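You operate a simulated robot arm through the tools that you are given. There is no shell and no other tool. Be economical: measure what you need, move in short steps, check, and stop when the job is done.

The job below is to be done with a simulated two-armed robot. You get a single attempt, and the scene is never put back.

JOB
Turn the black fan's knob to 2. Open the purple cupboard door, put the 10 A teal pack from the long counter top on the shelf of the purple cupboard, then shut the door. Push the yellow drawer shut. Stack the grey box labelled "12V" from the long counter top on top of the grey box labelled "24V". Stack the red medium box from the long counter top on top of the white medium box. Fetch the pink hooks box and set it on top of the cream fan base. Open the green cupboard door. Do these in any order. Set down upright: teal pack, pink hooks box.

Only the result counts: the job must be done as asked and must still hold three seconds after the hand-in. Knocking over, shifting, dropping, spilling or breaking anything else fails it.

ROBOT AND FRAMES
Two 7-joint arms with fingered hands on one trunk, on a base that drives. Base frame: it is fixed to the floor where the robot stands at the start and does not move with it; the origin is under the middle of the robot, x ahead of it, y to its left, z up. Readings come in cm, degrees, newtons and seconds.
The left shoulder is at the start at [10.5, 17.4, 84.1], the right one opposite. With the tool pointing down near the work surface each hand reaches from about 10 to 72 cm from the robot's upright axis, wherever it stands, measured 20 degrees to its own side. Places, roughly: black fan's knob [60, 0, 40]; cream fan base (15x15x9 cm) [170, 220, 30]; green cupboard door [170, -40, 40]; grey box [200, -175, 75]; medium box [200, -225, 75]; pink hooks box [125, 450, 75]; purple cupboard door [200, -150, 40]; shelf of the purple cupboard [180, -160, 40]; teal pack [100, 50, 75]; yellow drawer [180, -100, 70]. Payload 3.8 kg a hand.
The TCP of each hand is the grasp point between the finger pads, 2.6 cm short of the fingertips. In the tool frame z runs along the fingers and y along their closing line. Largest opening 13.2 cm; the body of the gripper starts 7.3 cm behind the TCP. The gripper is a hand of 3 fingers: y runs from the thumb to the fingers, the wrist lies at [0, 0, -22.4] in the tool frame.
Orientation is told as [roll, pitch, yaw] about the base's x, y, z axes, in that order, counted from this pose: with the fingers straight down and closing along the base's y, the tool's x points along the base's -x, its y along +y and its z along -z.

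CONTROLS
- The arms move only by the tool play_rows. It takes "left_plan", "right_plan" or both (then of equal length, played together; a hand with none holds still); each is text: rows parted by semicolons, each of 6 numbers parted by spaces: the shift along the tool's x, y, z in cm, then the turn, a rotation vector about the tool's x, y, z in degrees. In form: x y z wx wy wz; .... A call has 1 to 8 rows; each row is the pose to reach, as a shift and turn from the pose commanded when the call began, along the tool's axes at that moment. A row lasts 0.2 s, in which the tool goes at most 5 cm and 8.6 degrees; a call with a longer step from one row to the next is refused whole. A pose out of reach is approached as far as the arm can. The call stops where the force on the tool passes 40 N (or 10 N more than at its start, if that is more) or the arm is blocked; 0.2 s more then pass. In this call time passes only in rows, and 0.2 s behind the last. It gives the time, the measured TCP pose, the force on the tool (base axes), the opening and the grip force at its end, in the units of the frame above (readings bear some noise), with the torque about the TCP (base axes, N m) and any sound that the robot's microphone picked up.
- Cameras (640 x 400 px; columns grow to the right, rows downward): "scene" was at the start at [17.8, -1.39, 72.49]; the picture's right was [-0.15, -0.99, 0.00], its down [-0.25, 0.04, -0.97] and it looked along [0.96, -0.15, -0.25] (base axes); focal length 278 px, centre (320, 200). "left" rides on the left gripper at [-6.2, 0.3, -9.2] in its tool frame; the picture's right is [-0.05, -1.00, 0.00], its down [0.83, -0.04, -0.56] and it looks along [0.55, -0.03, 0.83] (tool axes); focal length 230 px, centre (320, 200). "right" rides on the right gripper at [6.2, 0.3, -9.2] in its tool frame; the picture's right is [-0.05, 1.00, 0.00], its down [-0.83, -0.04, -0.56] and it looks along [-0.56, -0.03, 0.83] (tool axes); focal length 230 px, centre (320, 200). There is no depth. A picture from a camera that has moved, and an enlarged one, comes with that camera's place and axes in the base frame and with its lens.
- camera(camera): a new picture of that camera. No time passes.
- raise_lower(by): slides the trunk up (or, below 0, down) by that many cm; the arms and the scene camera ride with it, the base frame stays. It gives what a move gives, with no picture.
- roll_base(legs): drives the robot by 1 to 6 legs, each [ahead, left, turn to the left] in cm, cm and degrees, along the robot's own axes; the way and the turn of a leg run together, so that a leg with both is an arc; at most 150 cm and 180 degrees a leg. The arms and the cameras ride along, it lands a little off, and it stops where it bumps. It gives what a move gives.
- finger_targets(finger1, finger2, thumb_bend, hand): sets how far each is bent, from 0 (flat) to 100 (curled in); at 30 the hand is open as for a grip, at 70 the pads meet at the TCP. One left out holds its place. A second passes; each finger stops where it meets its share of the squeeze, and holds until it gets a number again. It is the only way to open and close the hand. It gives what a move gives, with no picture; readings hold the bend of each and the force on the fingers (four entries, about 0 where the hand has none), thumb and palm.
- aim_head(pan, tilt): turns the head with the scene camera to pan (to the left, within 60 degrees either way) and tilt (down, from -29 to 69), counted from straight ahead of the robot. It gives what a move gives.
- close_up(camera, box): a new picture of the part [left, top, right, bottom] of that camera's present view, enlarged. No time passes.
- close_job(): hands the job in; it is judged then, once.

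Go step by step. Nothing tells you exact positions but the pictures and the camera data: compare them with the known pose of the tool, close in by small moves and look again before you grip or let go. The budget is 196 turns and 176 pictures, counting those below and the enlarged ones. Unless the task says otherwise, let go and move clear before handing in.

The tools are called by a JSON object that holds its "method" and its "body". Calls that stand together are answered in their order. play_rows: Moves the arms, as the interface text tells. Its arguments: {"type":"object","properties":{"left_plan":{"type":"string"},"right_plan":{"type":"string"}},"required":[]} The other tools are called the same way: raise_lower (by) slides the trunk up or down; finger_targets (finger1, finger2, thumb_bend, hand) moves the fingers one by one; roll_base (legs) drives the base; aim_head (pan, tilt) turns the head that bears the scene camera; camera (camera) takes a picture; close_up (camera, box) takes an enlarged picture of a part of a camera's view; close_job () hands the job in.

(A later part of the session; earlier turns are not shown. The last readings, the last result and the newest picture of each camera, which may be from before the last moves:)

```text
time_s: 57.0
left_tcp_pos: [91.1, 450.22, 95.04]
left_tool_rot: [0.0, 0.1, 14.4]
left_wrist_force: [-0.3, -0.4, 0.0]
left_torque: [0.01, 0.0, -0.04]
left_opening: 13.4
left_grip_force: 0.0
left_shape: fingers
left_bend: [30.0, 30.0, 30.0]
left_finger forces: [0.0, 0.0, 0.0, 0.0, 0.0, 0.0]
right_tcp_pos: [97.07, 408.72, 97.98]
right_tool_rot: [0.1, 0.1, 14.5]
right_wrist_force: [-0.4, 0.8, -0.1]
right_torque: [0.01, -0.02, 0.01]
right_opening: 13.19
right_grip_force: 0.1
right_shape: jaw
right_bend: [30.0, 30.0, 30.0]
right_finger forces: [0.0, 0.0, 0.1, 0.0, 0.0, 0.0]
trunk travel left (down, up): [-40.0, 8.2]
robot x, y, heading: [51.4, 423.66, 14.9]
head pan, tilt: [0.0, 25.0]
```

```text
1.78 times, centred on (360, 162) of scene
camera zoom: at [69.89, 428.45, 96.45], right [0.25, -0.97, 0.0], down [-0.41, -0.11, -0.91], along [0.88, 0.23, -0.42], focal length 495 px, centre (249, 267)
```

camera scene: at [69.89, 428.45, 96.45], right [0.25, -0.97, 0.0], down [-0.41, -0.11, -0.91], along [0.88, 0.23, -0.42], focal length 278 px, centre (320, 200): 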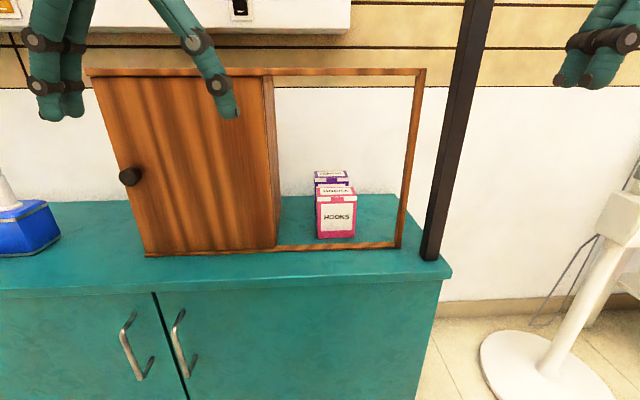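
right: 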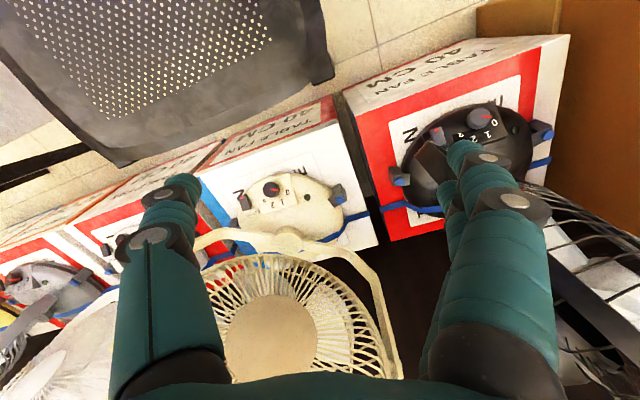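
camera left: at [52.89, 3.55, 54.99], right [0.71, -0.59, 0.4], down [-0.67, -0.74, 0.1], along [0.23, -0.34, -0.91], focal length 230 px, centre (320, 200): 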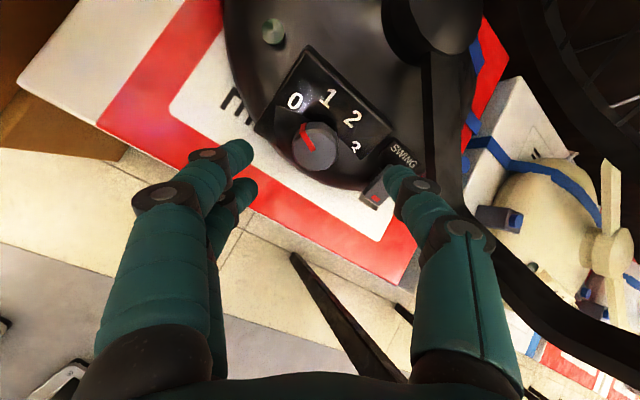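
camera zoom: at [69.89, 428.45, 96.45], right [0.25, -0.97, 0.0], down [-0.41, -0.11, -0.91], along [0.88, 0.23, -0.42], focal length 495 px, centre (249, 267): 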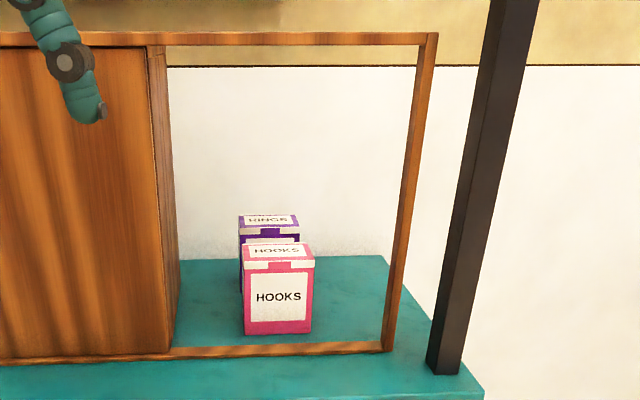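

The box looks ~9×9×10 cm with its base near z 58. I'll use the left hand pointing forward horizontally; first lower the trunk, move closer and pitch the tool.

{"method": "raise_lower", "body": {"by": -20}}

{"method": "roll_base", "body": {"legs": [[8, 0, 0]]}}

{"method": "play_rows", "body": {"left_plan": "-0.6 -1.2 0 0 -8.5 0; -1.2 -2.4 0 0 -17 0; -1.8 -3.6 0 0 -25.5 0; -2.4 -4.8 0 0 -34 0; -3 -6 0 0 -42.5 0; -3.6 -7.2 0 0 -51 0; -4.2 -8.4 0 0 -59.5 0; -4.8 -9.6 0 0 -68 0"}}

{"method": "play_rows", "body": {"left_plan": "0 0 0 0 -7.5 0; 0 0 0 0 -15 0; 0 0 0 0 -22 0"}}

{"method": "camera", "body": {"camera": "left"}}

{"method": "camera", "body": {"camera": "scene"}}

```text
time_s: 59.2
left_tcp_pos: [91.17, 450.18, 75.15]
left_tool_rot: [0.1, 0.1, 14.4]
left_wrist_force: [0.7, -0.1, 0.4]
left_torque: [0.02, 0.02, 0.03]
left_opening: 13.42
left_grip_force: 0.1
left_shape: fingers
left_bend: [30.0, 30.0, 30.0]
left_finger forces: [0.0, 0.0, 0.0, 0.0, 0.1, 0.0]
right_tcp_pos: [97.16, 408.67, 77.87]
right_tool_rot: [-0.1, -0.1, 14.5]
right_wrist_force: [-0.4, -1.3, 0.3]
right_torque: [-0.01, 0.0, 0.03]
right_opening: 13.21
right_grip_force: 0.1
right_shape: jaw
right_bend: [30.0, 30.0, 30.0]
right_finger forces: [0.0, 0.0, 0.1, 0.1, 0.0, 0.0]
trunk travel left (down, up): [-20.0, 28.2]
robot x, y, heading: [51.68, 423.46, 14.8]
head pan, tilt: [0.0, 25.0]
```

```text
time_s: 60.2
left_tcp_pos: [99.02, 452.16, 75.02]
left_tool_rot: [0.0, 0.1, 14.5]
left_wrist_force: [0.6, 1.2, -0.3]
left_torque: [-0.01, -0.02, 0.04]
left_opening: 13.38
left_grip_force: 0.1
left_shape: fingers
left_bend: [30.0, 30.0, 30.0]
left_finger forces: [0.1, 0.0, 0.1, 0.1, 0.0, 0.0]
right_tcp_pos: [104.9, 410.69, 77.79]
right_tool_rot: [0.1, 0.0, 14.6]
right_wrist_force: [-0.2, 1.0, 1.0]
right_torque: [0.0, 0.03, 0.04]
right_opening: 13.19
right_grip_force: 0.0
right_shape: jaw
right_bend: [30.0, 30.0, 30.0]
right_finger forces: [0.0, 0.0, 0.0, 0.1, 0.1, 0.1]
trunk travel left (down, up): [-20.0, 28.2]
robot x, y, heading: [59.24, 425.48, 14.7]
head pan, tilt: [0.0, 25.0]
```

```text
time_s: 62.0
left_tcp_pos: [105.98, 444.01, 75.13]
left_tool_rot: [-0.2, -68.1, 14.7]
left_wrist_force: [-0.5, -0.1, 0.7]
left_torque: [-0.02, -0.02, -0.03]
left_opening: 13.44
left_grip_force: 0.1
left_shape: fingers
left_bend: [30.0, 30.0, 30.0]
left_finger forces: [0.1, 0.0, 0.1, 0.1, 0.0, 0.1]
left hand out of reach, approached as far as the arm can: row 6, 7
right_tcp_pos: [104.69, 410.62, 77.84]
right_tool_rot: [0.0, -0.1, 14.5]
right_wrist_force: [0.4, 0.0, 0.4]
right_torque: [0.03, 0.01, 0.0]
right_opening: 13.2
right_grip_force: 0.0
right_shape: jaw
right_bend: [30.0, 30.0, 30.0]
right_finger forces: [0.0, 0.1, 0.0, 0.1, 0.1, 0.0]
trunk travel left (down, up): [-20.0, 28.2]
robot x, y, heading: [59.02, 425.54, 14.5]
head pan, tilt: [0.0, 25.0]
```

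```text
time_s: 62.8
left_tcp_pos: [106.05, 444.07, 75.16]
left_tool_rot: [173.6, -89.9, -159.2]
left_wrist_force: [0.6, -0.8, 0.3]
left_torque: [-0.04, -0.03, -0.01]
left_opening: 13.43
left_grip_force: 0.1
left_shape: fingers
left_bend: [30.0, 30.0, 30.0]
left_finger forces: [0.0, 0.0, 0.1, 0.1, 0.1, 0.0]
right_tcp_pos: [104.85, 410.72, 77.84]
right_tool_rot: [-0.1, 0.0, 14.5]
right_wrist_force: [-0.1, -0.1, -0.7]
right_torque: [-0.01, -0.01, 0.03]
right_opening: 13.19
right_grip_force: 0.1
right_shape: jaw
right_bend: [30.0, 30.0, 30.0]
right_finger forces: [0.0, 0.0, 0.0, 0.0, 0.0, 0.1]
trunk travel left (down, up): [-20.0, 28.2]
robot x, y, heading: [59.21, 425.68, 15.1]
head pan, tilt: [0.0, 25.0]
```

```text
148 pictures are left
camera left: at [96.9, 442.05, 81.21], right [0.25, -0.97, 0.05], down [-0.52, -0.18, -0.83], along [0.81, 0.18, -0.55], focal length 230 px, centre (320, 200)
```

left: 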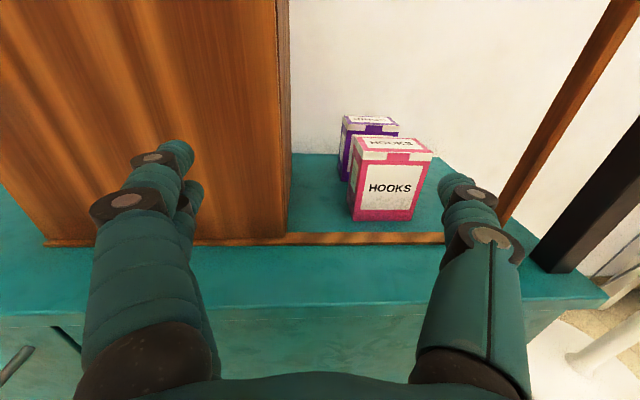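

```text
147 pictures are left
camera scene: at [76.17, 430.07, 76.11], right [0.25, -0.97, 0.0], down [-0.41, -0.11, -0.91], along [0.88, 0.23, -0.42], focal length 278 px, centre (320, 200)
```

scene: 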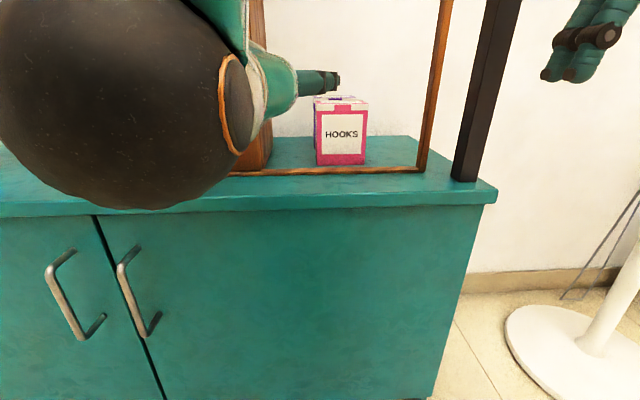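

Triangulated: pink box front face centre at [124.7, 438.8], base z 60.8, top 70.5, width 9.2. I align the hand laterally and in height first, then look.

{"method": "play_rows", "body": {"left_plan": "2 -2.5 0 0 0 0; 4 -5 0 0 0 0; 6 -7.5 0 0 0 0; 7.6 -9.8 0 0 0 0"}}

{"method": "camera", "body": {"camera": "left"}}

{"method": "camera", "body": {"camera": "scene"}}

```text
time_s: 63.8
left_tcp_pos: [108.43, 434.57, 67.32]
left_tool_rot: [-22.7, -89.9, 37.1]
left_wrist_force: [-0.2, 0.5, 1.4]
left_torque: [-0.01, -0.01, 0.0]
left_opening: 13.44
left_grip_force: 0.1
left_shape: fingers
left_bend: [30.0, 30.0, 30.0]
left_finger forces: [0.0, 0.1, 0.0, 0.0, 0.0, 0.0]
right_tcp_pos: [105.0, 410.76, 77.89]
right_tool_rot: [0.0, -0.1, 14.6]
right_wrist_force: [-0.1, -0.3, 0.4]
right_torque: [0.03, 0.01, 0.02]
right_opening: 13.21
right_grip_force: 0.1
right_shape: jaw
right_bend: [30.0, 30.0, 30.0]
right_finger forces: [0.0, 0.0, 0.0, 0.0, 0.0, 0.0]
trunk travel left (down, up): [-20.0, 28.2]
robot x, y, heading: [59.14, 425.74, 14.3]
head pan, tilt: [0.0, 25.0]
```

```text
146 pictures are left
camera left: at [99.3, 432.45, 73.42], right [0.25, -0.97, 0.05], down [-0.53, -0.18, -0.83], along [0.81, 0.18, -0.56], focal length 230 px, centre (320, 200)
```

left: 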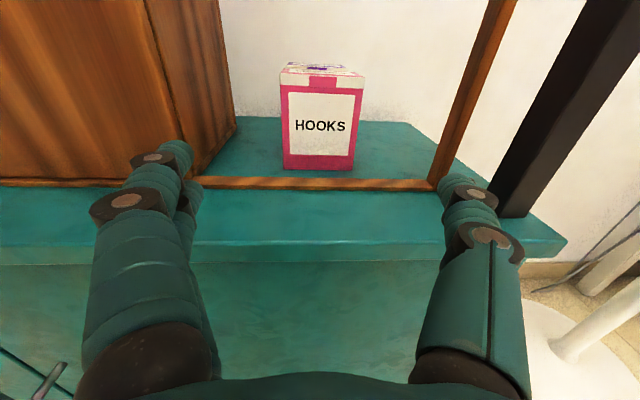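

```text
145 pictures are left
camera scene: at [76.18, 430.09, 76.11], right [0.25, -0.97, 0.0], down [-0.41, -0.11, -0.91], along [0.88, 0.23, -0.42], focal length 278 px, centre (320, 200)
```

scene: 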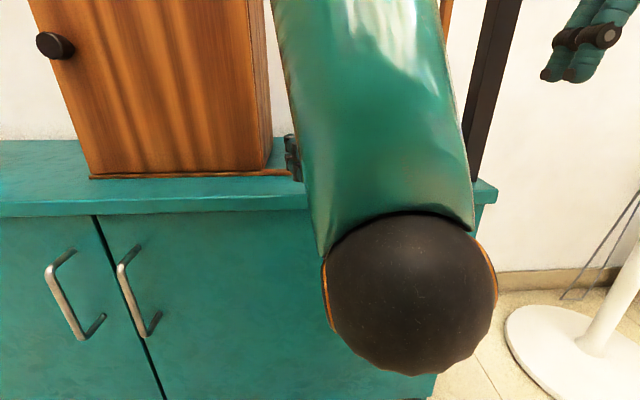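

The box is centred between the fingers and the window leaves room. I advance in two steps.

{"method": "play_rows", "body": {"left_plan": "0 0 3 0 0 0; 0 0 6 0 0 0; 0 0 9 0 0 0; 0 0 12 0 0 0"}}

{"method": "camera", "body": {"camera": "left"}}

```text
time_s: 64.8
left_tcp_pos: [120.02, 437.65, 67.28]
left_tool_rot: [-13.0, -89.9, 27.3]
left_wrist_force: [0.2, -0.7, -0.3]
left_torque: [0.03, 0.0, -0.01]
left_opening: 13.39
left_grip_force: 0.0
left_shape: fingers
left_bend: [30.0, 30.0, 30.0]
left_finger forces: [0.0, 0.1, 0.1, 0.0, 0.0, 0.1]
right_tcp_pos: [104.88, 410.76, 77.86]
right_tool_rot: [0.0, 0.0, 14.6]
right_wrist_force: [0.0, -0.9, 0.3]
right_torque: [-0.01, 0.0, -0.01]
right_opening: 13.18
right_grip_force: 0.0
right_shape: jaw
right_bend: [30.0, 30.0, 30.0]
right_finger forces: [0.1, 0.1, 0.0, 0.0, 0.0, 0.0]
trunk travel left (down, up): [-20.0, 28.2]
robot x, y, heading: [59.44, 425.64, 14.5]
head pan, tilt: [0.0, 25.0]
```

```text
144 pictures are left
camera left: at [111.03, 435.58, 73.43], right [0.25, -0.97, 0.05], down [-0.53, -0.18, -0.83], along [0.81, 0.18, -0.56], focal length 230 px, centre (320, 200)
```

left: 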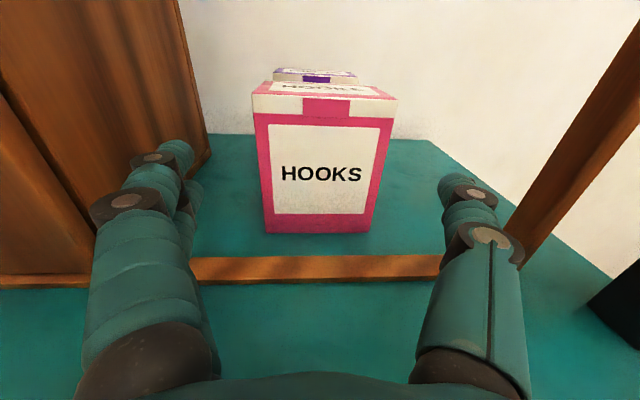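

Still centred, box front at x 124.7. I advance 8.5 cm and close.

{"method": "play_rows", "body": {"left_plan": "0 0.2 2.5 0 0 0; 0 0.2 5 0 0 0; 0 0.2 7 0 0 0; 0 0.2 8.5 0 0 0"}}

{"method": "finger_targets", "body": {"hand": "left", "finger1": 54, "finger2": 54, "thumb_bend": 54}}

{"method": "camera", "body": {"camera": "left"}}

```text
time_s: 65.8
left_tcp_pos: [128.29, 439.68, 67.29]
left_tool_rot: [-22.8, -90.1, 37.1]
left_wrist_force: [-0.3, 0.3, 0.2]
left_torque: [0.01, 0.04, 0.01]
left_opening: 13.39
left_grip_force: 0.0
left_shape: fingers
left_bend: [30.0, 30.0, 30.0]
left_finger forces: [0.1, 0.0, 0.0, 0.1, 0.1, 0.1]
right_tcp_pos: [104.87, 410.66, 77.84]
right_tool_rot: [0.0, 0.0, 14.5]
right_wrist_force: [0.4, 0.2, -0.8]
right_torque: [-0.02, 0.01, -0.01]
right_opening: 13.18
right_grip_force: 0.0
right_shape: jaw
right_bend: [30.0, 30.0, 30.0]
right_finger forces: [0.0, 0.1, 0.1, 0.0, 0.1, 0.0]
trunk travel left (down, up): [-20.0, 28.2]
robot x, y, heading: [59.54, 425.75, 14.7]
head pan, tilt: [0.0, 25.0]
```

```text
time_s: 66.8
left_tcp_pos: [128.19, 439.79, 67.35]
left_tool_rot: [-35.3, -89.9, 49.6]
left_wrist_force: [0.6, -0.5, 0.0]
left_torque: [0.03, -0.01, 0.02]
left_opening: 8.86
left_grip_force: 17.9
left_shape: fingers
left_bend: [44.0, 44.0, 49.0]
left_finger forces: [8.8, 8.9, 0.0, 0.1, 18.2, 0.0]
right_tcp_pos: [104.81, 410.66, 77.75]
right_tool_rot: [0.0, 0.1, 14.4]
right_wrist_force: [-0.6, -0.4, 0.3]
right_torque: [-0.02, -0.01, -0.03]
right_opening: 13.21
right_grip_force: 0.0
right_shape: jaw
right_bend: [30.0, 30.0, 30.0]
right_finger forces: [0.1, 0.0, 0.0, 0.1, 0.0, 0.0]
trunk travel left (down, up): [-20.0, 28.2]
robot x, y, heading: [59.07, 425.52, 14.3]
head pan, tilt: [0.0, 25.0]
```

```text
143 pictures are left
camera left: at [119.14, 437.66, 73.45], right [0.25, -0.97, 0.05], down [-0.53, -0.18, -0.83], along [0.81, 0.18, -0.56], focal length 230 px, centre (320, 200)
```

left: 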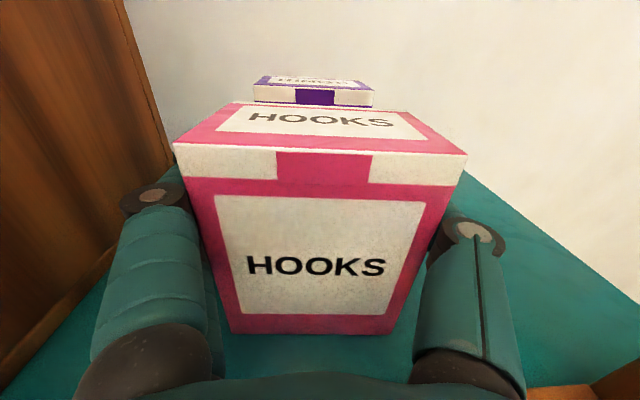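

Firm grip (18 N). I lift 3.5 cm, then withdraw straight back out of the window.

{"method": "play_rows", "body": {"left_plan": "-1.2 0 0 0 0 0; -2.4 0 0 0 0 0; -3.5 0 0 0 0 0"}}

{"method": "play_rows", "body": {"left_plan": "0 0 -3 0 0 0; 0 0 -6 0 0 0; 0 0 -9 0 0 0; 0 0 -12 0 0 0; 0 0 -15 0 0 0; 0 0 -18 0 0 0; 0 0 -21 0 0 0"}}

{"method": "camera", "body": {"camera": "left"}}

```text
time_s: 67.6
left_tcp_pos: [128.28, 439.77, 70.76]
left_tool_rot: [-7.2, -90.0, 21.6]
left_wrist_force: [-0.4, -0.1, -1.9]
left_torque: [-0.03, 0.01, 0.02]
left_opening: 8.83
left_grip_force: 18.0
left_shape: fingers
left_bend: [44.0, 44.0, 49.0]
left_finger forces: [8.9, 8.9, 0.0, 0.0, 18.1, 0.0]
right_tcp_pos: [104.95, 410.66, 77.87]
right_tool_rot: [-0.1, 0.0, 14.4]
right_wrist_force: [0.2, 0.1, 0.0]
right_torque: [0.03, -0.01, 0.01]
right_opening: 13.19
right_grip_force: 0.1
right_shape: jaw
right_bend: [30.0, 30.0, 30.0]
right_finger forces: [0.0, 0.0, 0.0, 0.1, 0.0, 0.0]
trunk travel left (down, up): [-20.0, 28.2]
robot x, y, heading: [59.27, 426.04, 14.8]
head pan, tilt: [0.0, 25.0]
```

```text
time_s: 69.2
left_tcp_pos: [107.85, 434.86, 70.75]
left_tool_rot: [-64.0, -89.9, 78.3]
left_wrist_force: [0.2, -0.2, -2.3]
left_torque: [-0.01, 0.02, 0.02]
left_opening: 8.82
left_grip_force: 17.1
left_shape: fingers
left_bend: [44.0, 44.0, 49.0]
left_finger forces: [8.7, 8.7, 0.0, 0.0, 17.6, 0.0]
right_tcp_pos: [104.81, 410.71, 77.82]
right_tool_rot: [0.0, -0.1, 14.5]
right_wrist_force: [-0.8, -0.1, 0.8]
right_torque: [-0.01, 0.01, 0.02]
right_opening: 13.19
right_grip_force: 0.0
right_shape: jaw
right_bend: [30.0, 30.0, 30.0]
right_finger forces: [0.0, 0.0, 0.1, 0.0, 0.0, 0.1]
trunk travel left (down, up): [-20.0, 28.2]
robot x, y, heading: [58.98, 425.43, 14.4]
head pan, tilt: [0.0, 25.0]
```

```text
142 pictures are left
camera left: at [98.74, 432.8, 76.96], right [0.25, -0.97, 0.05], down [-0.53, -0.18, -0.83], along [0.81, 0.18, -0.55], focal length 230 px, centre (320, 200)
```

left: 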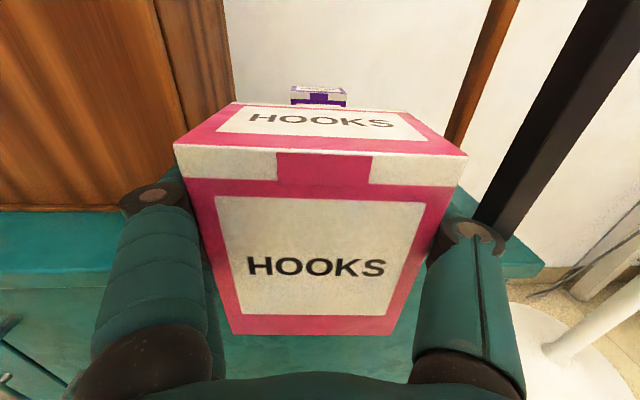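

Box is out and held. I back off and strafe right along the room to stand before the bench's lower shelf where the cream fan base is.

{"method": "roll_base", "body": {"legs": [[-28, 0, 0], [0, -110, 0], [0, -104, 0]]}}

{"method": "camera", "body": {"camera": "scene"}}

{"method": "camera", "body": {"camera": "right"}}

```text
time_s: 89.9
left_tcp_pos: [137.52, 221.52, 70.75]
left_tool_rot: [-25.6, -89.9, 41.8]
left_wrist_force: [0.2, -0.5, -1.3]
left_torque: [0.0, 0.01, 0.04]
left_opening: 8.83
left_grip_force: 18.0
left_shape: fingers
left_bend: [44.0, 44.0, 49.0]
left_finger forces: [8.7, 8.6, 0.0, 0.0, 17.4, 0.1]
right_tcp_pos: [135.12, 197.42, 77.84]
right_tool_rot: [0.0, 0.1, 16.3]
right_wrist_force: [-0.6, 0.3, 0.1]
right_torque: [0.04, -0.02, 0.0]
right_opening: 13.18
right_grip_force: 0.1
right_shape: jaw
right_bend: [30.0, 30.0, 30.0]
right_finger forces: [0.1, 0.0, 0.0, 0.0, 0.1, 0.1]
trunk travel left (down, up): [-20.0, 28.2]
robot x, y, heading: [88.81, 211.09, 16.2]
head pan, tilt: [0.0, 25.0]
```

```text
141 pictures are left
camera scene: at [105.89, 215.93, 76.1], right [0.28, -0.96, 0.0], down [-0.41, -0.12, -0.91], along [0.87, 0.25, -0.42], focal length 278 px, centre (320, 200)
```

scene: 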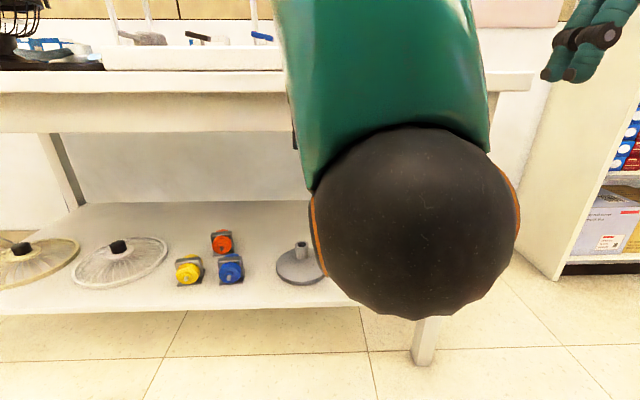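

```text
140 pictures are left
camera right: at [129.2, 195.92, 87.08], right [-0.23, 0.97, 0.0], down [0.81, 0.19, 0.56], along [0.54, 0.13, -0.83], focal length 230 px, centre (320, 200)
```

right: 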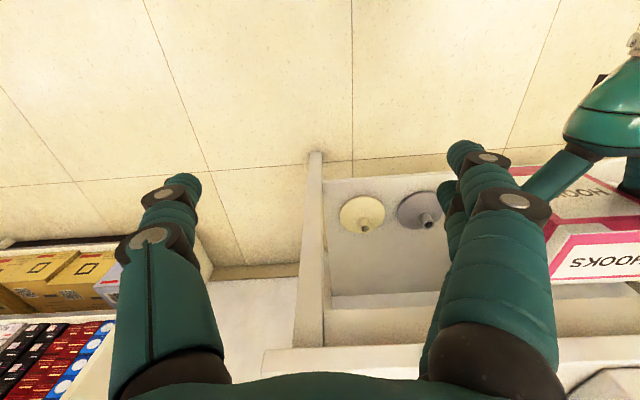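

The cream base is ahead-right, near [168, 219, 30], hidden from the head by my elbow. I lower the trunk fully and shift right so it lies in front of the left arm.

{"method": "raise_lower", "body": {"by": -18}}

{"method": "roll_base", "body": {"legs": [[0, -22, 0]]}}

{"method": "camera", "body": {"camera": "scene"}}

{"method": "camera", "body": {"camera": "left"}}

{"method": "camera", "body": {"camera": "right"}}

```text
time_s: 91.9
left_tcp_pos: [137.52, 221.58, 52.83]
left_tool_rot: [-43.1, -90.0, 59.1]
left_wrist_force: [0.5, -0.4, -2.3]
left_torque: [-0.02, 0.02, -0.01]
left_opening: 8.84
left_grip_force: 17.4
left_shape: fingers
left_bend: [44.0, 44.0, 49.0]
left_finger forces: [8.6, 8.6, 0.1, 0.0, 17.4, 0.0]
right_tcp_pos: [135.1, 197.48, 59.82]
right_tool_rot: [0.1, -0.2, 16.2]
right_wrist_force: [-0.3, -1.2, 0.2]
right_torque: [0.02, -0.01, 0.0]
right_opening: 13.22
right_grip_force: 0.1
right_shape: jaw
right_bend: [30.0, 30.0, 30.0]
right_finger forces: [0.0, 0.1, 0.1, 0.0, 0.1, 0.0]
trunk travel left (down, up): [-2.0, 46.2]
robot x, y, heading: [88.81, 211.0, 16.2]
head pan, tilt: [0.0, 25.0]
```

```text
time_s: 94.4
left_tcp_pos: [143.58, 200.15, 52.84]
left_tool_rot: [-22.3, -89.8, 38.2]
left_wrist_force: [-0.8, -0.4, -1.1]
left_torque: [-0.01, 0.02, -0.04]
left_opening: 8.8
left_grip_force: 17.8
left_shape: fingers
left_bend: [44.0, 44.0, 49.0]
left_finger forces: [8.6, 8.6, 0.0, 0.1, 17.4, 0.0]
right_tcp_pos: [141.38, 175.93, 59.98]
right_tool_rot: [0.0, 0.0, 16.3]
right_wrist_force: [-0.1, -0.5, 0.0]
right_torque: [-0.05, 0.0, -0.01]
right_opening: 13.19
right_grip_force: 0.0
right_shape: jaw
right_bend: [30.0, 30.0, 30.0]
right_finger forces: [0.0, 0.0, 0.0, 0.1, 0.0, 0.0]
trunk travel left (down, up): [-2.0, 46.2]
robot x, y, heading: [95.12, 189.39, 16.1]
head pan, tilt: [0.0, 25.0]
```

```text
139 pictures are left
camera scene: at [113.6, 195.0, 57.82], right [0.28, -0.96, 0.0], down [-0.41, -0.12, -0.91], along [0.87, 0.25, -0.42], focal length 278 px, centre (320, 200)
```

scene: 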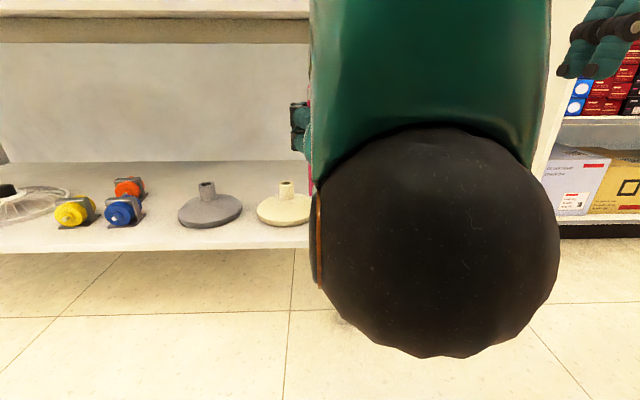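

```text
138 pictures are left
camera left: at [134.61, 197.9, 58.95], right [0.28, -0.96, 0.05], down [-0.52, -0.2, -0.83], along [0.81, 0.2, -0.56], focal length 230 px, centre (320, 200)
```

left: 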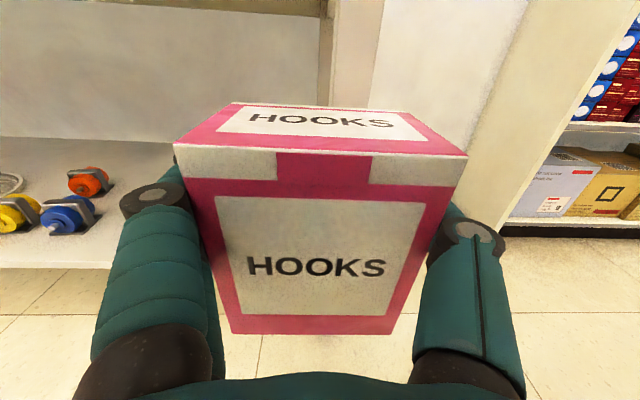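

```text
137 pictures are left
camera right: at [135.37, 174.54, 69.08], right [-0.23, 0.97, 0.0], down [0.81, 0.19, 0.56], along [0.54, 0.13, -0.83], focal length 230 px, centre (320, 200)
```

right: 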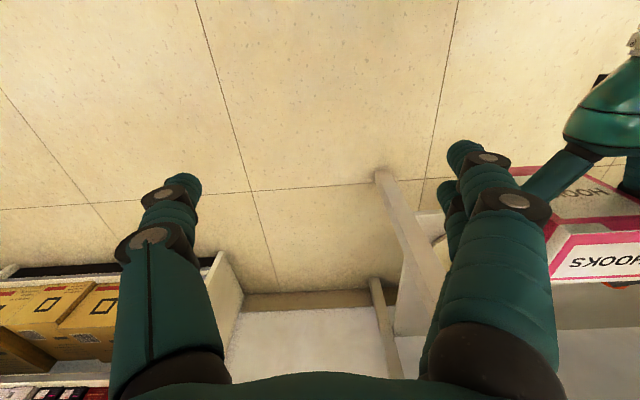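

The cream base is now visible near [168.5, 219, 35 top]. I shift another 12 cm right for a second sight line to triangulate the stub and a straighter left-arm approach.

{"method": "close_up", "body": {"camera": "scene", "box": [220, 150, 348, 250]}}

{"method": "roll_base", "body": {"legs": [[0, -13, 0]]}}

{"method": "close_up", "body": {"camera": "scene", "box": [160, 130, 320, 255]}}

```text
4.00 times, centred on (284, 200) of scene
camera zoom: at [113.6, 195.0, 57.82], right [0.28, -0.96, 0.0], down [-0.41, -0.12, -0.91], along [0.87, 0.25, -0.42], focal length 1113 px, centre (464, 200)
```

zoom: 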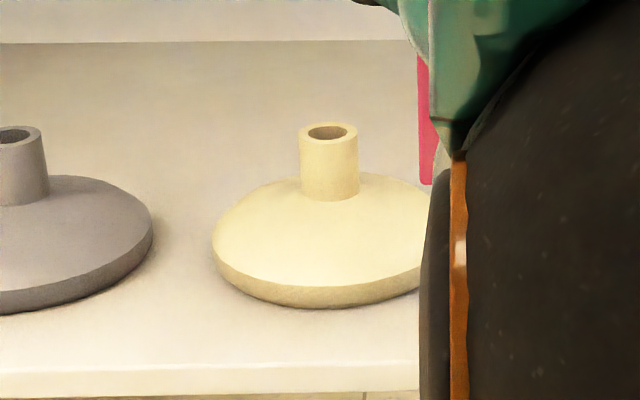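

```text
time_s: 96.2
left_tcp_pos: [147.27, 187.93, 52.82]
left_tool_rot: [-18.7, -89.9, 34.9]
left_wrist_force: [-1.0, 0.7, -3.1]
left_torque: [-0.01, -0.01, -0.01]
left_opening: 8.83
left_grip_force: 17.8
left_shape: fingers
left_bend: [44.0, 44.0, 49.0]
left_finger forces: [8.6, 8.6, 0.1, 0.0, 17.3, 0.0]
right_tcp_pos: [144.96, 163.61, 59.9]
right_tool_rot: [0.0, 0.0, 16.3]
right_wrist_force: [-0.1, 0.5, 0.0]
right_torque: [-0.03, 0.01, -0.01]
right_opening: 13.19
right_grip_force: 0.1
right_shape: jaw
right_bend: [30.0, 30.0, 30.0]
right_finger forces: [0.0, 0.0, 0.0, 0.1, 0.0, 0.1]
trunk travel left (down, up): [-2.0, 46.2]
robot x, y, heading: [98.95, 177.28, 16.4]
head pan, tilt: [0.0, 25.0]
```

```text
3.20 times, centred on (240, 192) of scene
camera zoom: at [117.23, 182.55, 57.82], right [0.28, -0.96, 0.0], down [-0.41, -0.12, -0.91], along [0.87, 0.26, -0.42], focal length 891 px, centre (576, 224)
```

zoom: 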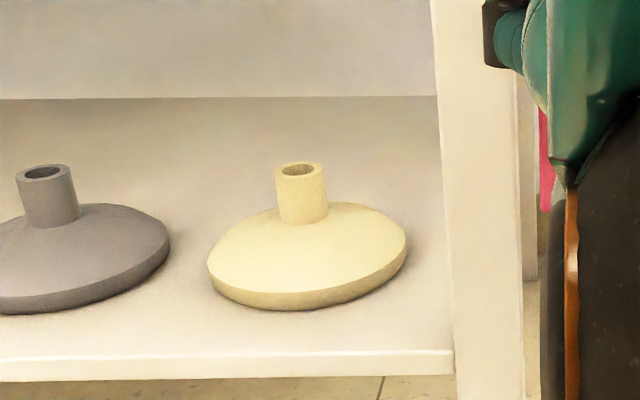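

The stub is a ~3.4 cm tube near [169.3, 218.9, 34]. To pin down its distance I yaw the right hand so its camera sees the stub from the side.

{"method": "play_rows", "body": {"right_plan": "0 0 0 0 0 -8.5; 0 0 0 0 0 -17; 0 0 0 0 0 -25.5; 0 0 0 0 0 -34; 0 0 0 0 0 -42.5; 0 0 0 0 0 -50"}}

{"method": "camera", "body": {"camera": "right"}}

```text
time_s: 97.6
left_tcp_pos: [147.23, 187.8, 52.88]
left_tool_rot: [-17.9, -90.0, 34.1]
left_wrist_force: [-0.7, -0.6, -2.2]
left_torque: [0.02, 0.01, -0.01]
left_opening: 8.84
left_grip_force: 17.5
left_shape: fingers
left_bend: [44.0, 44.0, 49.0]
left_finger forces: [8.6, 8.6, 0.1, 0.1, 17.3, 0.0]
right_tcp_pos: [144.98, 163.52, 59.92]
right_tool_rot: [0.0, -0.1, 66.4]
right_wrist_force: [-0.7, -0.6, -0.4]
right_torque: [0.0, -0.05, 0.03]
right_opening: 13.2
right_grip_force: 0.1
right_shape: jaw
right_bend: [30.0, 30.0, 30.0]
right_finger forces: [0.0, 0.0, 0.0, 0.0, 0.0, 0.1]
trunk travel left (down, up): [-2.0, 46.2]
robot x, y, heading: [98.77, 177.29, 16.4]
head pan, tilt: [0.0, 25.0]
```

```text
134 pictures are left
camera right: at [142.3, 158.07, 69.1], right [-0.9, 0.45, 0.0], down [0.37, 0.74, 0.56], along [0.25, 0.5, -0.83], focal length 230 px, centre (320, 200)
```

right: 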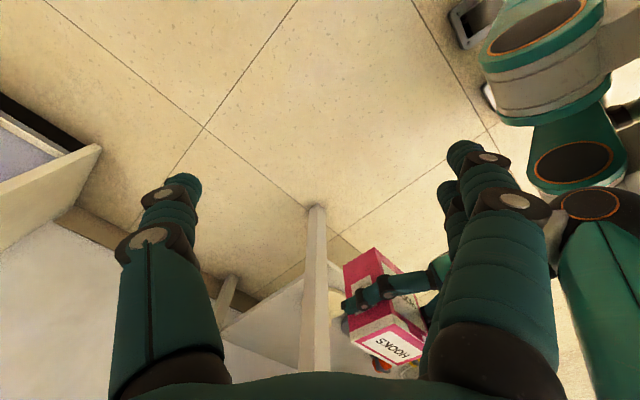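

{"method": "close_up", "body": {"camera": "right", "box": [280, 270, 440, 380]}}

```text
3.64 times, centred on (360, 325) of right
camera zoom: at [142.3, 158.07, 69.1], right [-0.9, 0.45, 0.0], down [0.37, 0.74, 0.56], along [0.25, 0.5, -0.83], focal length 837 px, centre (174, -254)
```

zoom: 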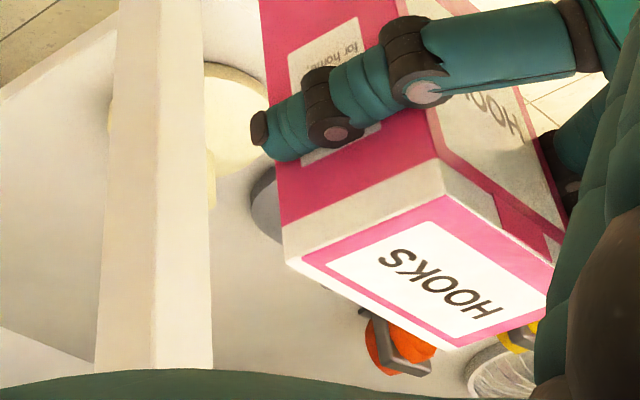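

The side view puts the base near [170.5, 219]; combined estimate [170.3, 219.2], tube top z≈34. I move the hand left and down in front of the shelf first.

{"method": "play_rows", "body": {"left_plan": "1 3 0 0 0 0; 2 6 0 0 0 0; 3 9 0 0 0 0; 4 12 0 0 0 0; 5 15 0 0 0 0; 6 18 0 0 0 0; 7 21 0 0 0 0; 8 23.5 0 0 0 0"}}

{"method": "camera", "body": {"camera": "scene"}}

{"method": "camera", "body": {"camera": "right"}}

```text
time_s: 99.4
left_tcp_pos: [139.29, 198.12, 51.79]
left_tool_rot: [-19.9, -89.8, 36.2]
left_wrist_force: [-0.5, 0.0, -2.7]
left_torque: [0.01, 0.04, -0.02]
left_opening: 8.83
left_grip_force: 17.3
left_shape: fingers
left_bend: [44.0, 44.0, 49.0]
left_finger forces: [8.7, 8.7, 0.0, 0.0, 17.6, 0.0]
left hand out of reach, approached as far as the arm can: row 3, 4, 5, 6, 7, 8
right_tcp_pos: [145.0, 163.71, 59.88]
right_tool_rot: [-0.2, 0.0, 66.2]
right_wrist_force: [0.1, 0.2, -0.2]
right_torque: [0.0, -0.01, 0.0]
right_opening: 13.19
right_grip_force: 0.1
right_shape: jaw
right_bend: [30.0, 30.0, 30.0]
right_finger forces: [0.0, 0.0, 0.0, 0.1, 0.0, 0.0]
trunk travel left (down, up): [-2.0, 46.2]
robot x, y, heading: [98.94, 177.04, 16.4]
head pan, tilt: [0.0, 25.0]
```

```text
132 pictures are left
camera scene: at [117.23, 182.55, 57.82], right [0.28, -0.96, 0.0], down [-0.41, -0.12, -0.91], along [0.87, 0.25, -0.42], focal length 278 px, centre (320, 200)
```

scene: 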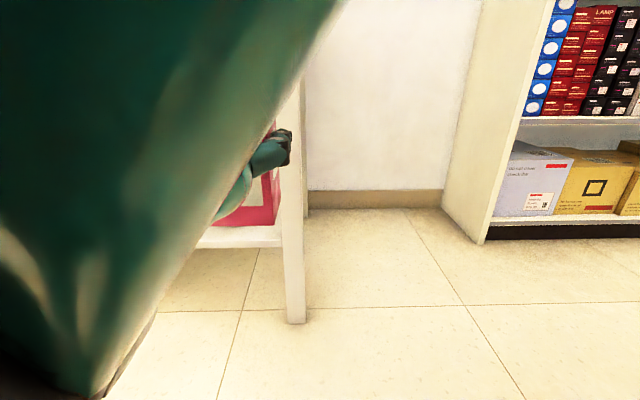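

```text
131 pictures are left
camera right: at [142.28, 158.08, 69.1], right [-0.89, 0.45, 0.0], down [0.37, 0.74, 0.56], along [0.25, 0.5, -0.83], focal length 230 px, centre (320, 200)
```

right: 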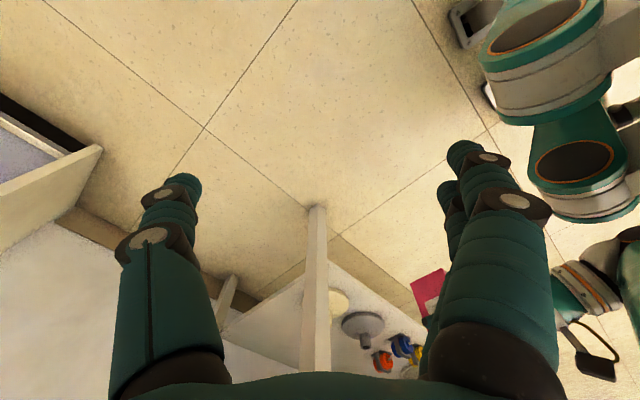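

The hand folded too near its shoulder. I'll back the base off, shift it left to align with the stub, and extend the arm forward and down there.

{"method": "roll_base", "body": {"legs": [[-17, 11, 0]]}}

{"method": "play_rows", "body": {"left_plan": "0 0 3 0 0 0; 0 0 6 0 0 0; 0.5 0 9 0 0 0; 2 0 12 0 0 0; 4 0 14 0 0 0; 6 0 16 0 0 0; 7.5 0 18 0 0 0"}}

{"method": "camera", "body": {"camera": "scene"}}

{"method": "camera", "body": {"camera": "right"}}

```text
time_s: 101.1
left_tcp_pos: [119.94, 203.9, 51.69]
left_tool_rot: [-15.7, -89.9, 31.9]
left_wrist_force: [-0.6, 0.0, -1.8]
left_torque: [-0.05, -0.02, 0.0]
left_opening: 8.83
left_grip_force: 17.6
left_shape: fingers
left_bend: [44.0, 44.0, 49.0]
left_finger forces: [8.8, 8.7, 0.0, 0.0, 17.6, 0.1]
right_tcp_pos: [125.49, 169.46, 59.9]
right_tool_rot: [0.0, -0.1, 66.4]
right_wrist_force: [0.4, 0.4, -0.8]
right_torque: [-0.01, 0.0, -0.01]
right_opening: 13.23
right_grip_force: 0.2
right_shape: jaw
right_bend: [30.0, 30.0, 30.0]
right_finger forces: [0.0, 0.0, 0.1, 0.0, 0.0, 0.0]
trunk travel left (down, up): [-2.0, 46.2]
robot x, y, heading: [79.29, 182.85, 16.6]
head pan, tilt: [0.0, 25.0]
```

```text
time_s: 102.7
left_tcp_pos: [136.73, 206.46, 45.75]
left_tool_rot: [-4.5, -89.8, 21.1]
left_wrist_force: [-1.0, -0.1, -2.7]
left_torque: [0.04, -0.01, 0.01]
left_opening: 8.76
left_grip_force: 16.8
left_shape: fingers
left_bend: [44.0, 44.0, 50.0]
left_finger forces: [8.1, 8.2, 0.0, 0.1, 16.4, 0.0]
left hand out of reach, approached as far as the arm can: row 1, 2, 3, 4, 5, 6, 7
right_tcp_pos: [125.51, 169.41, 60.05]
right_tool_rot: [0.1, -0.1, 66.2]
right_wrist_force: [-0.8, 0.0, 0.2]
right_torque: [0.01, 0.01, -0.01]
right_opening: 13.2
right_grip_force: 0.0
right_shape: jaw
right_bend: [30.0, 30.0, 30.0]
right_finger forces: [0.1, 0.0, 0.1, 0.0, 0.1, 0.0]
trunk travel left (down, up): [-2.0, 46.2]
robot x, y, heading: [79.57, 182.91, 16.7]
head pan, tilt: [0.0, 25.0]
```

```text
130 pictures are left
camera scene: at [97.78, 188.38, 57.83], right [0.28, -0.96, 0.0], down [-0.41, -0.12, -0.91], along [0.87, 0.25, -0.42], focal length 278 px, centre (320, 200)
```

scene: 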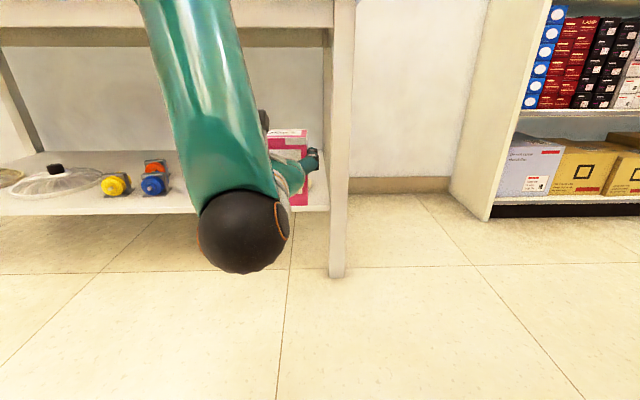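

```text
129 pictures are left
camera right: at [122.81, 163.89, 69.1], right [-0.89, 0.45, 0.0], down [0.37, 0.74, 0.56], along [0.25, 0.5, -0.83], focal length 230 px, centre (320, 200)
```

right: 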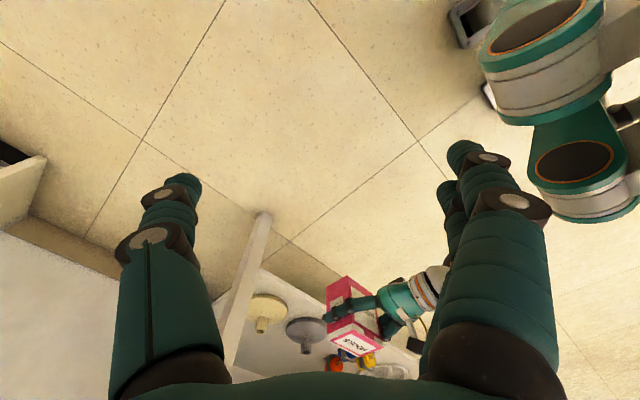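

Now the right camera sees the cream base clearly. I zoom for triangulation.

{"method": "close_up", "body": {"camera": "right", "box": [215, 265, 415, 390]}}

{"method": "close_up", "body": {"camera": "scene", "box": [180, 90, 372, 210]}}

```text
3.20 times, centred on (315, 328) of right
camera zoom: at [122.81, 163.89, 69.1], right [-0.89, 0.45, 0.0], down [0.37, 0.74, 0.56], along [0.25, 0.5, -0.83], focal length 736 px, centre (336, -208)
```

zoom: 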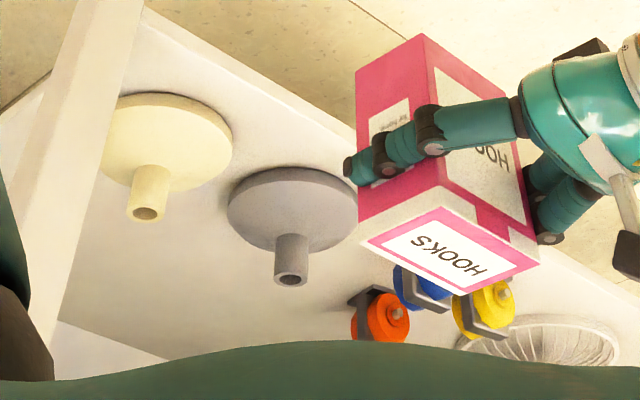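

```text
3.33 times, centred on (276, 150) of scene
camera zoom: at [97.78, 188.38, 57.83], right [0.28, -0.96, 0.0], down [-0.41, -0.12, -0.91], along [0.87, 0.25, -0.42], focal length 928 px, centre (467, 367)
```

zoom: 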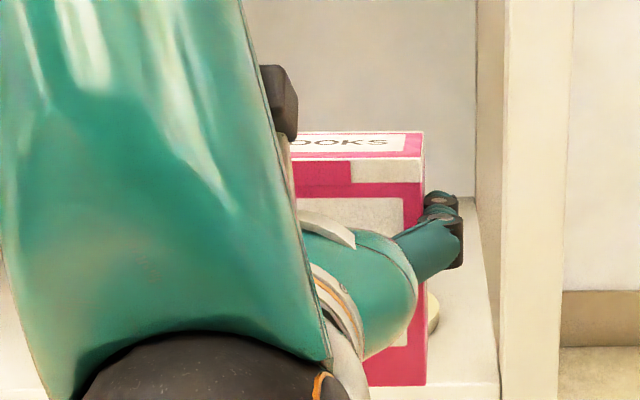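

Both views agree: tube top at [170.8, 220.0, 33.6]. The box hangs with bottom at z≈39; I drive forward 22 cm with 3.3 cm left and check.

{"method": "roll_base", "body": {"legs": [[22, 3.3, 0]]}}

{"method": "close_up", "body": {"camera": "right", "box": [215, 265, 415, 390]}}

{"method": "camera", "body": {"camera": "scene"}}

```text
time_s: 104.4
left_tcp_pos: [156.66, 216.01, 45.59]
left_tool_rot: [-7.4, -89.7, 24.2]
left_wrist_force: [-0.2, 0.2, -2.0]
left_torque: [-0.02, 0.03, 0.01]
left_opening: 8.78
left_grip_force: 17.0
left_shape: fingers
left_bend: [44.0, 44.0, 50.0]
left_finger forces: [8.1, 8.0, 0.0, 0.1, 16.4, 0.1]
right_tcp_pos: [145.74, 178.89, 59.86]
right_tool_rot: [0.0, 0.1, 66.6]
right_wrist_force: [0.7, -0.2, 0.5]
right_torque: [-0.01, 0.01, 0.01]
right_opening: 13.18
right_grip_force: 0.0
right_shape: jaw
right_bend: [30.0, 30.0, 30.0]
right_finger forces: [0.0, 0.0, 0.0, 0.1, 0.0, 0.0]
trunk travel left (down, up): [-2.0, 46.2]
robot x, y, heading: [99.6, 192.21, 16.5]
head pan, tilt: [0.0, 25.0]
```

```text
3.20 times, centred on (315, 328) of right
camera zoom: at [143.0, 173.42, 69.1], right [-0.89, 0.45, 0.0], down [0.37, 0.74, 0.56], along [0.25, 0.5, -0.83], focal length 736 px, centre (336, -208)
```

zoom: 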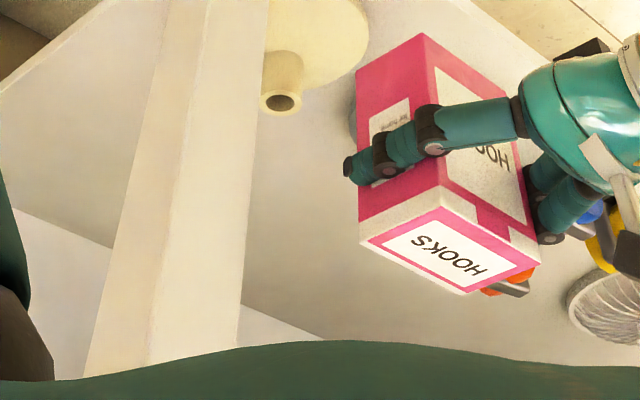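

```text
125 pictures are left
camera scene: at [117.9, 197.83, 57.82], right [0.28, -0.96, 0.0], down [-0.41, -0.12, -0.91], along [0.87, 0.26, -0.42], focal length 278 px, centre (320, 200)
```

scene: 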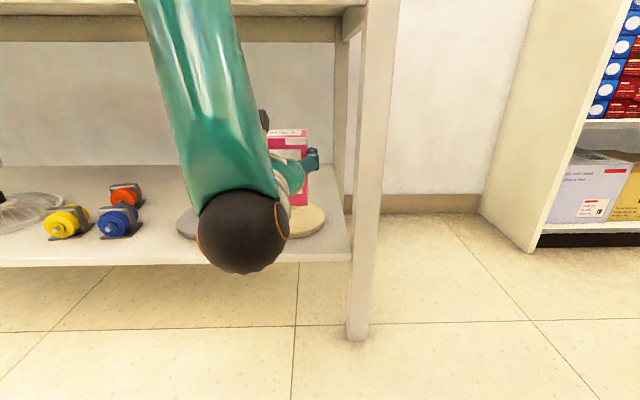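

Refined: tube at [171.0, 220.1, 33.6]; box (≈9×6×10) centre is ~0.3 cm ahead of the TCP. I reach forward 14.6 cm over the tube.

{"method": "play_rows", "body": {"left_plan": "0 0 2.5 0 0 0; 0 0 5 0 0 0; 0 -0.1 7.5 0 0 0; 0 -0.1 10 0 0 0; 0 -0.2 12.5 0 0 0; 0 -0.2 14.6 0 0 0"}}

{"method": "camera", "body": {"camera": "right"}}

{"method": "close_up", "body": {"camera": "scene", "box": [200, 90, 392, 270]}}

```text
time_s: 105.8
left_tcp_pos: [171.04, 217.18, 46.61]
left_tool_rot: [-1.0, -89.3, 19.1]
left_wrist_force: [1.1, -0.1, -1.5]
left_torque: [0.01, -0.03, 0.01]
left_opening: 8.78
left_grip_force: 16.7
left_shape: fingers
left_bend: [44.0, 44.0, 50.0]
left_finger forces: [8.1, 8.1, 0.0, 0.0, 16.3, 0.0]
left hand out of reach, approached as far as the arm can: row 1, 2, 3, 4, 5, 6
right_tcp_pos: [145.75, 178.99, 59.9]
right_tool_rot: [0.0, 0.1, 66.6]
right_wrist_force: [1.1, 0.1, -0.3]
right_torque: [-0.02, -0.01, 0.02]
right_opening: 13.19
right_grip_force: 0.0
right_shape: jaw
right_bend: [30.0, 30.0, 30.0]
right_finger forces: [0.1, 0.0, 0.1, 0.1, 0.1, 0.0]
trunk travel left (down, up): [-2.0, 46.2]
robot x, y, heading: [99.19, 192.43, 16.4]
head pan, tilt: [0.0, 25.0]
```

```text
124 pictures are left
camera right: at [143.0, 173.43, 69.1], right [-0.89, 0.45, 0.0], down [0.37, 0.74, 0.56], along [0.25, 0.5, -0.83], focal length 230 px, centre (320, 200)
```

right: 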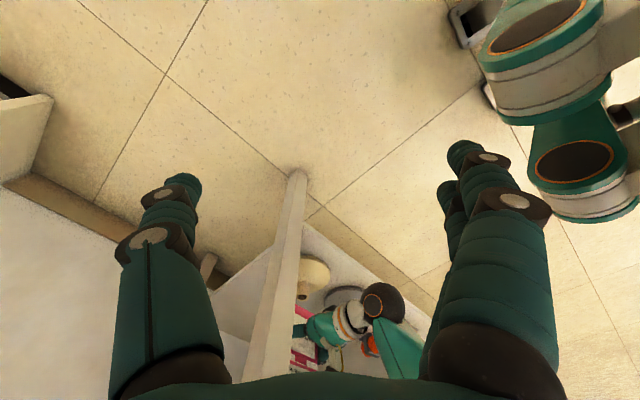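

```text
2.22 times, centred on (296, 180) of scene
camera zoom: at [117.9, 197.84, 57.82], right [0.28, -0.96, 0.0], down [-0.41, -0.12, -0.91], along [0.87, 0.26, -0.42], focal length 618 px, centre (373, 244)
```

zoom: 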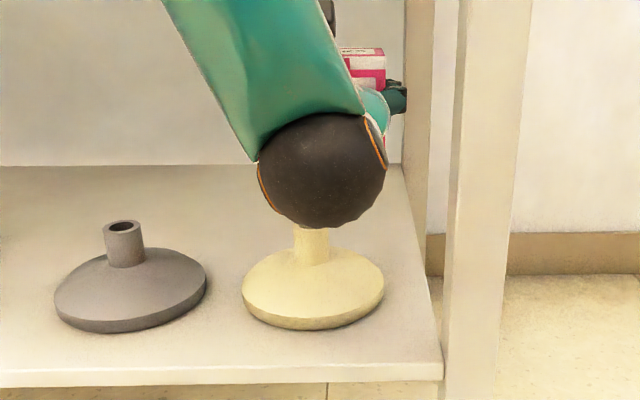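

The hand sagged 2.8 cm right since the wrist bend is near its limit. I'll back the base 8 cm, shift left, and straighten the arm by reaching farther instead.

{"method": "roll_base", "body": {"legs": [[-9, 3, 0]]}}

{"method": "play_rows", "body": {"left_plan": "0 0 2 0 0 0; 0 0 4 0 0 0; 0 0 6 0 0 0; 0 0 8 0 0 0"}}

```text
time_s: 106.9
left_tcp_pos: [161.62, 217.64, 46.49]
left_tool_rot: [-1.8, -89.2, 20.1]
left_wrist_force: [-0.8, 0.4, -1.5]
left_torque: [-0.03, 0.02, -0.02]
left_opening: 8.77
left_grip_force: 16.4
left_shape: fingers
left_bend: [44.0, 44.0, 50.0]
left_finger forces: [8.1, 8.1, 0.0, 0.0, 16.3, 0.0]
right_tcp_pos: [136.48, 179.56, 59.93]
right_tool_rot: [0.0, 0.0, 66.5]
right_wrist_force: [-0.1, -0.7, -0.1]
right_torque: [0.01, 0.01, -0.02]
right_opening: 13.19
right_grip_force: 0.0
right_shape: jaw
right_bend: [30.0, 30.0, 30.0]
right_finger forces: [0.0, 0.0, 0.0, 0.1, 0.0, 0.0]
trunk travel left (down, up): [-2.0, 46.2]
robot x, y, heading: [90.21, 192.82, 16.7]
head pan, tilt: [0.0, 25.0]
```

```text
time_s: 107.9
left_tcp_pos: [169.34, 219.33, 46.84]
left_tool_rot: [0.5, -88.9, 18.2]
left_wrist_force: [-0.7, -0.5, -1.7]
left_torque: [0.03, 0.01, -0.04]
left_opening: 8.78
left_grip_force: 16.3
left_shape: fingers
left_bend: [44.0, 44.0, 50.0]
left_finger forces: [8.0, 8.0, 0.0, 0.0, 16.3, 0.1]
left hand out of reach, approached as far as the arm can: row 3, 4
right_tcp_pos: [136.46, 179.51, 59.85]
right_tool_rot: [0.0, 0.0, 66.5]
right_wrist_force: [0.6, -0.3, 0.1]
right_torque: [-0.01, -0.02, 0.0]
right_opening: 13.21
right_grip_force: 0.0
right_shape: jaw
right_bend: [30.0, 30.0, 30.0]
right_finger forces: [0.1, 0.1, 0.0, 0.1, 0.1, 0.0]
trunk travel left (down, up): [-2.0, 46.2]
robot x, y, heading: [90.01, 192.86, 16.7]
head pan, tilt: [0.0, 25.0]
```

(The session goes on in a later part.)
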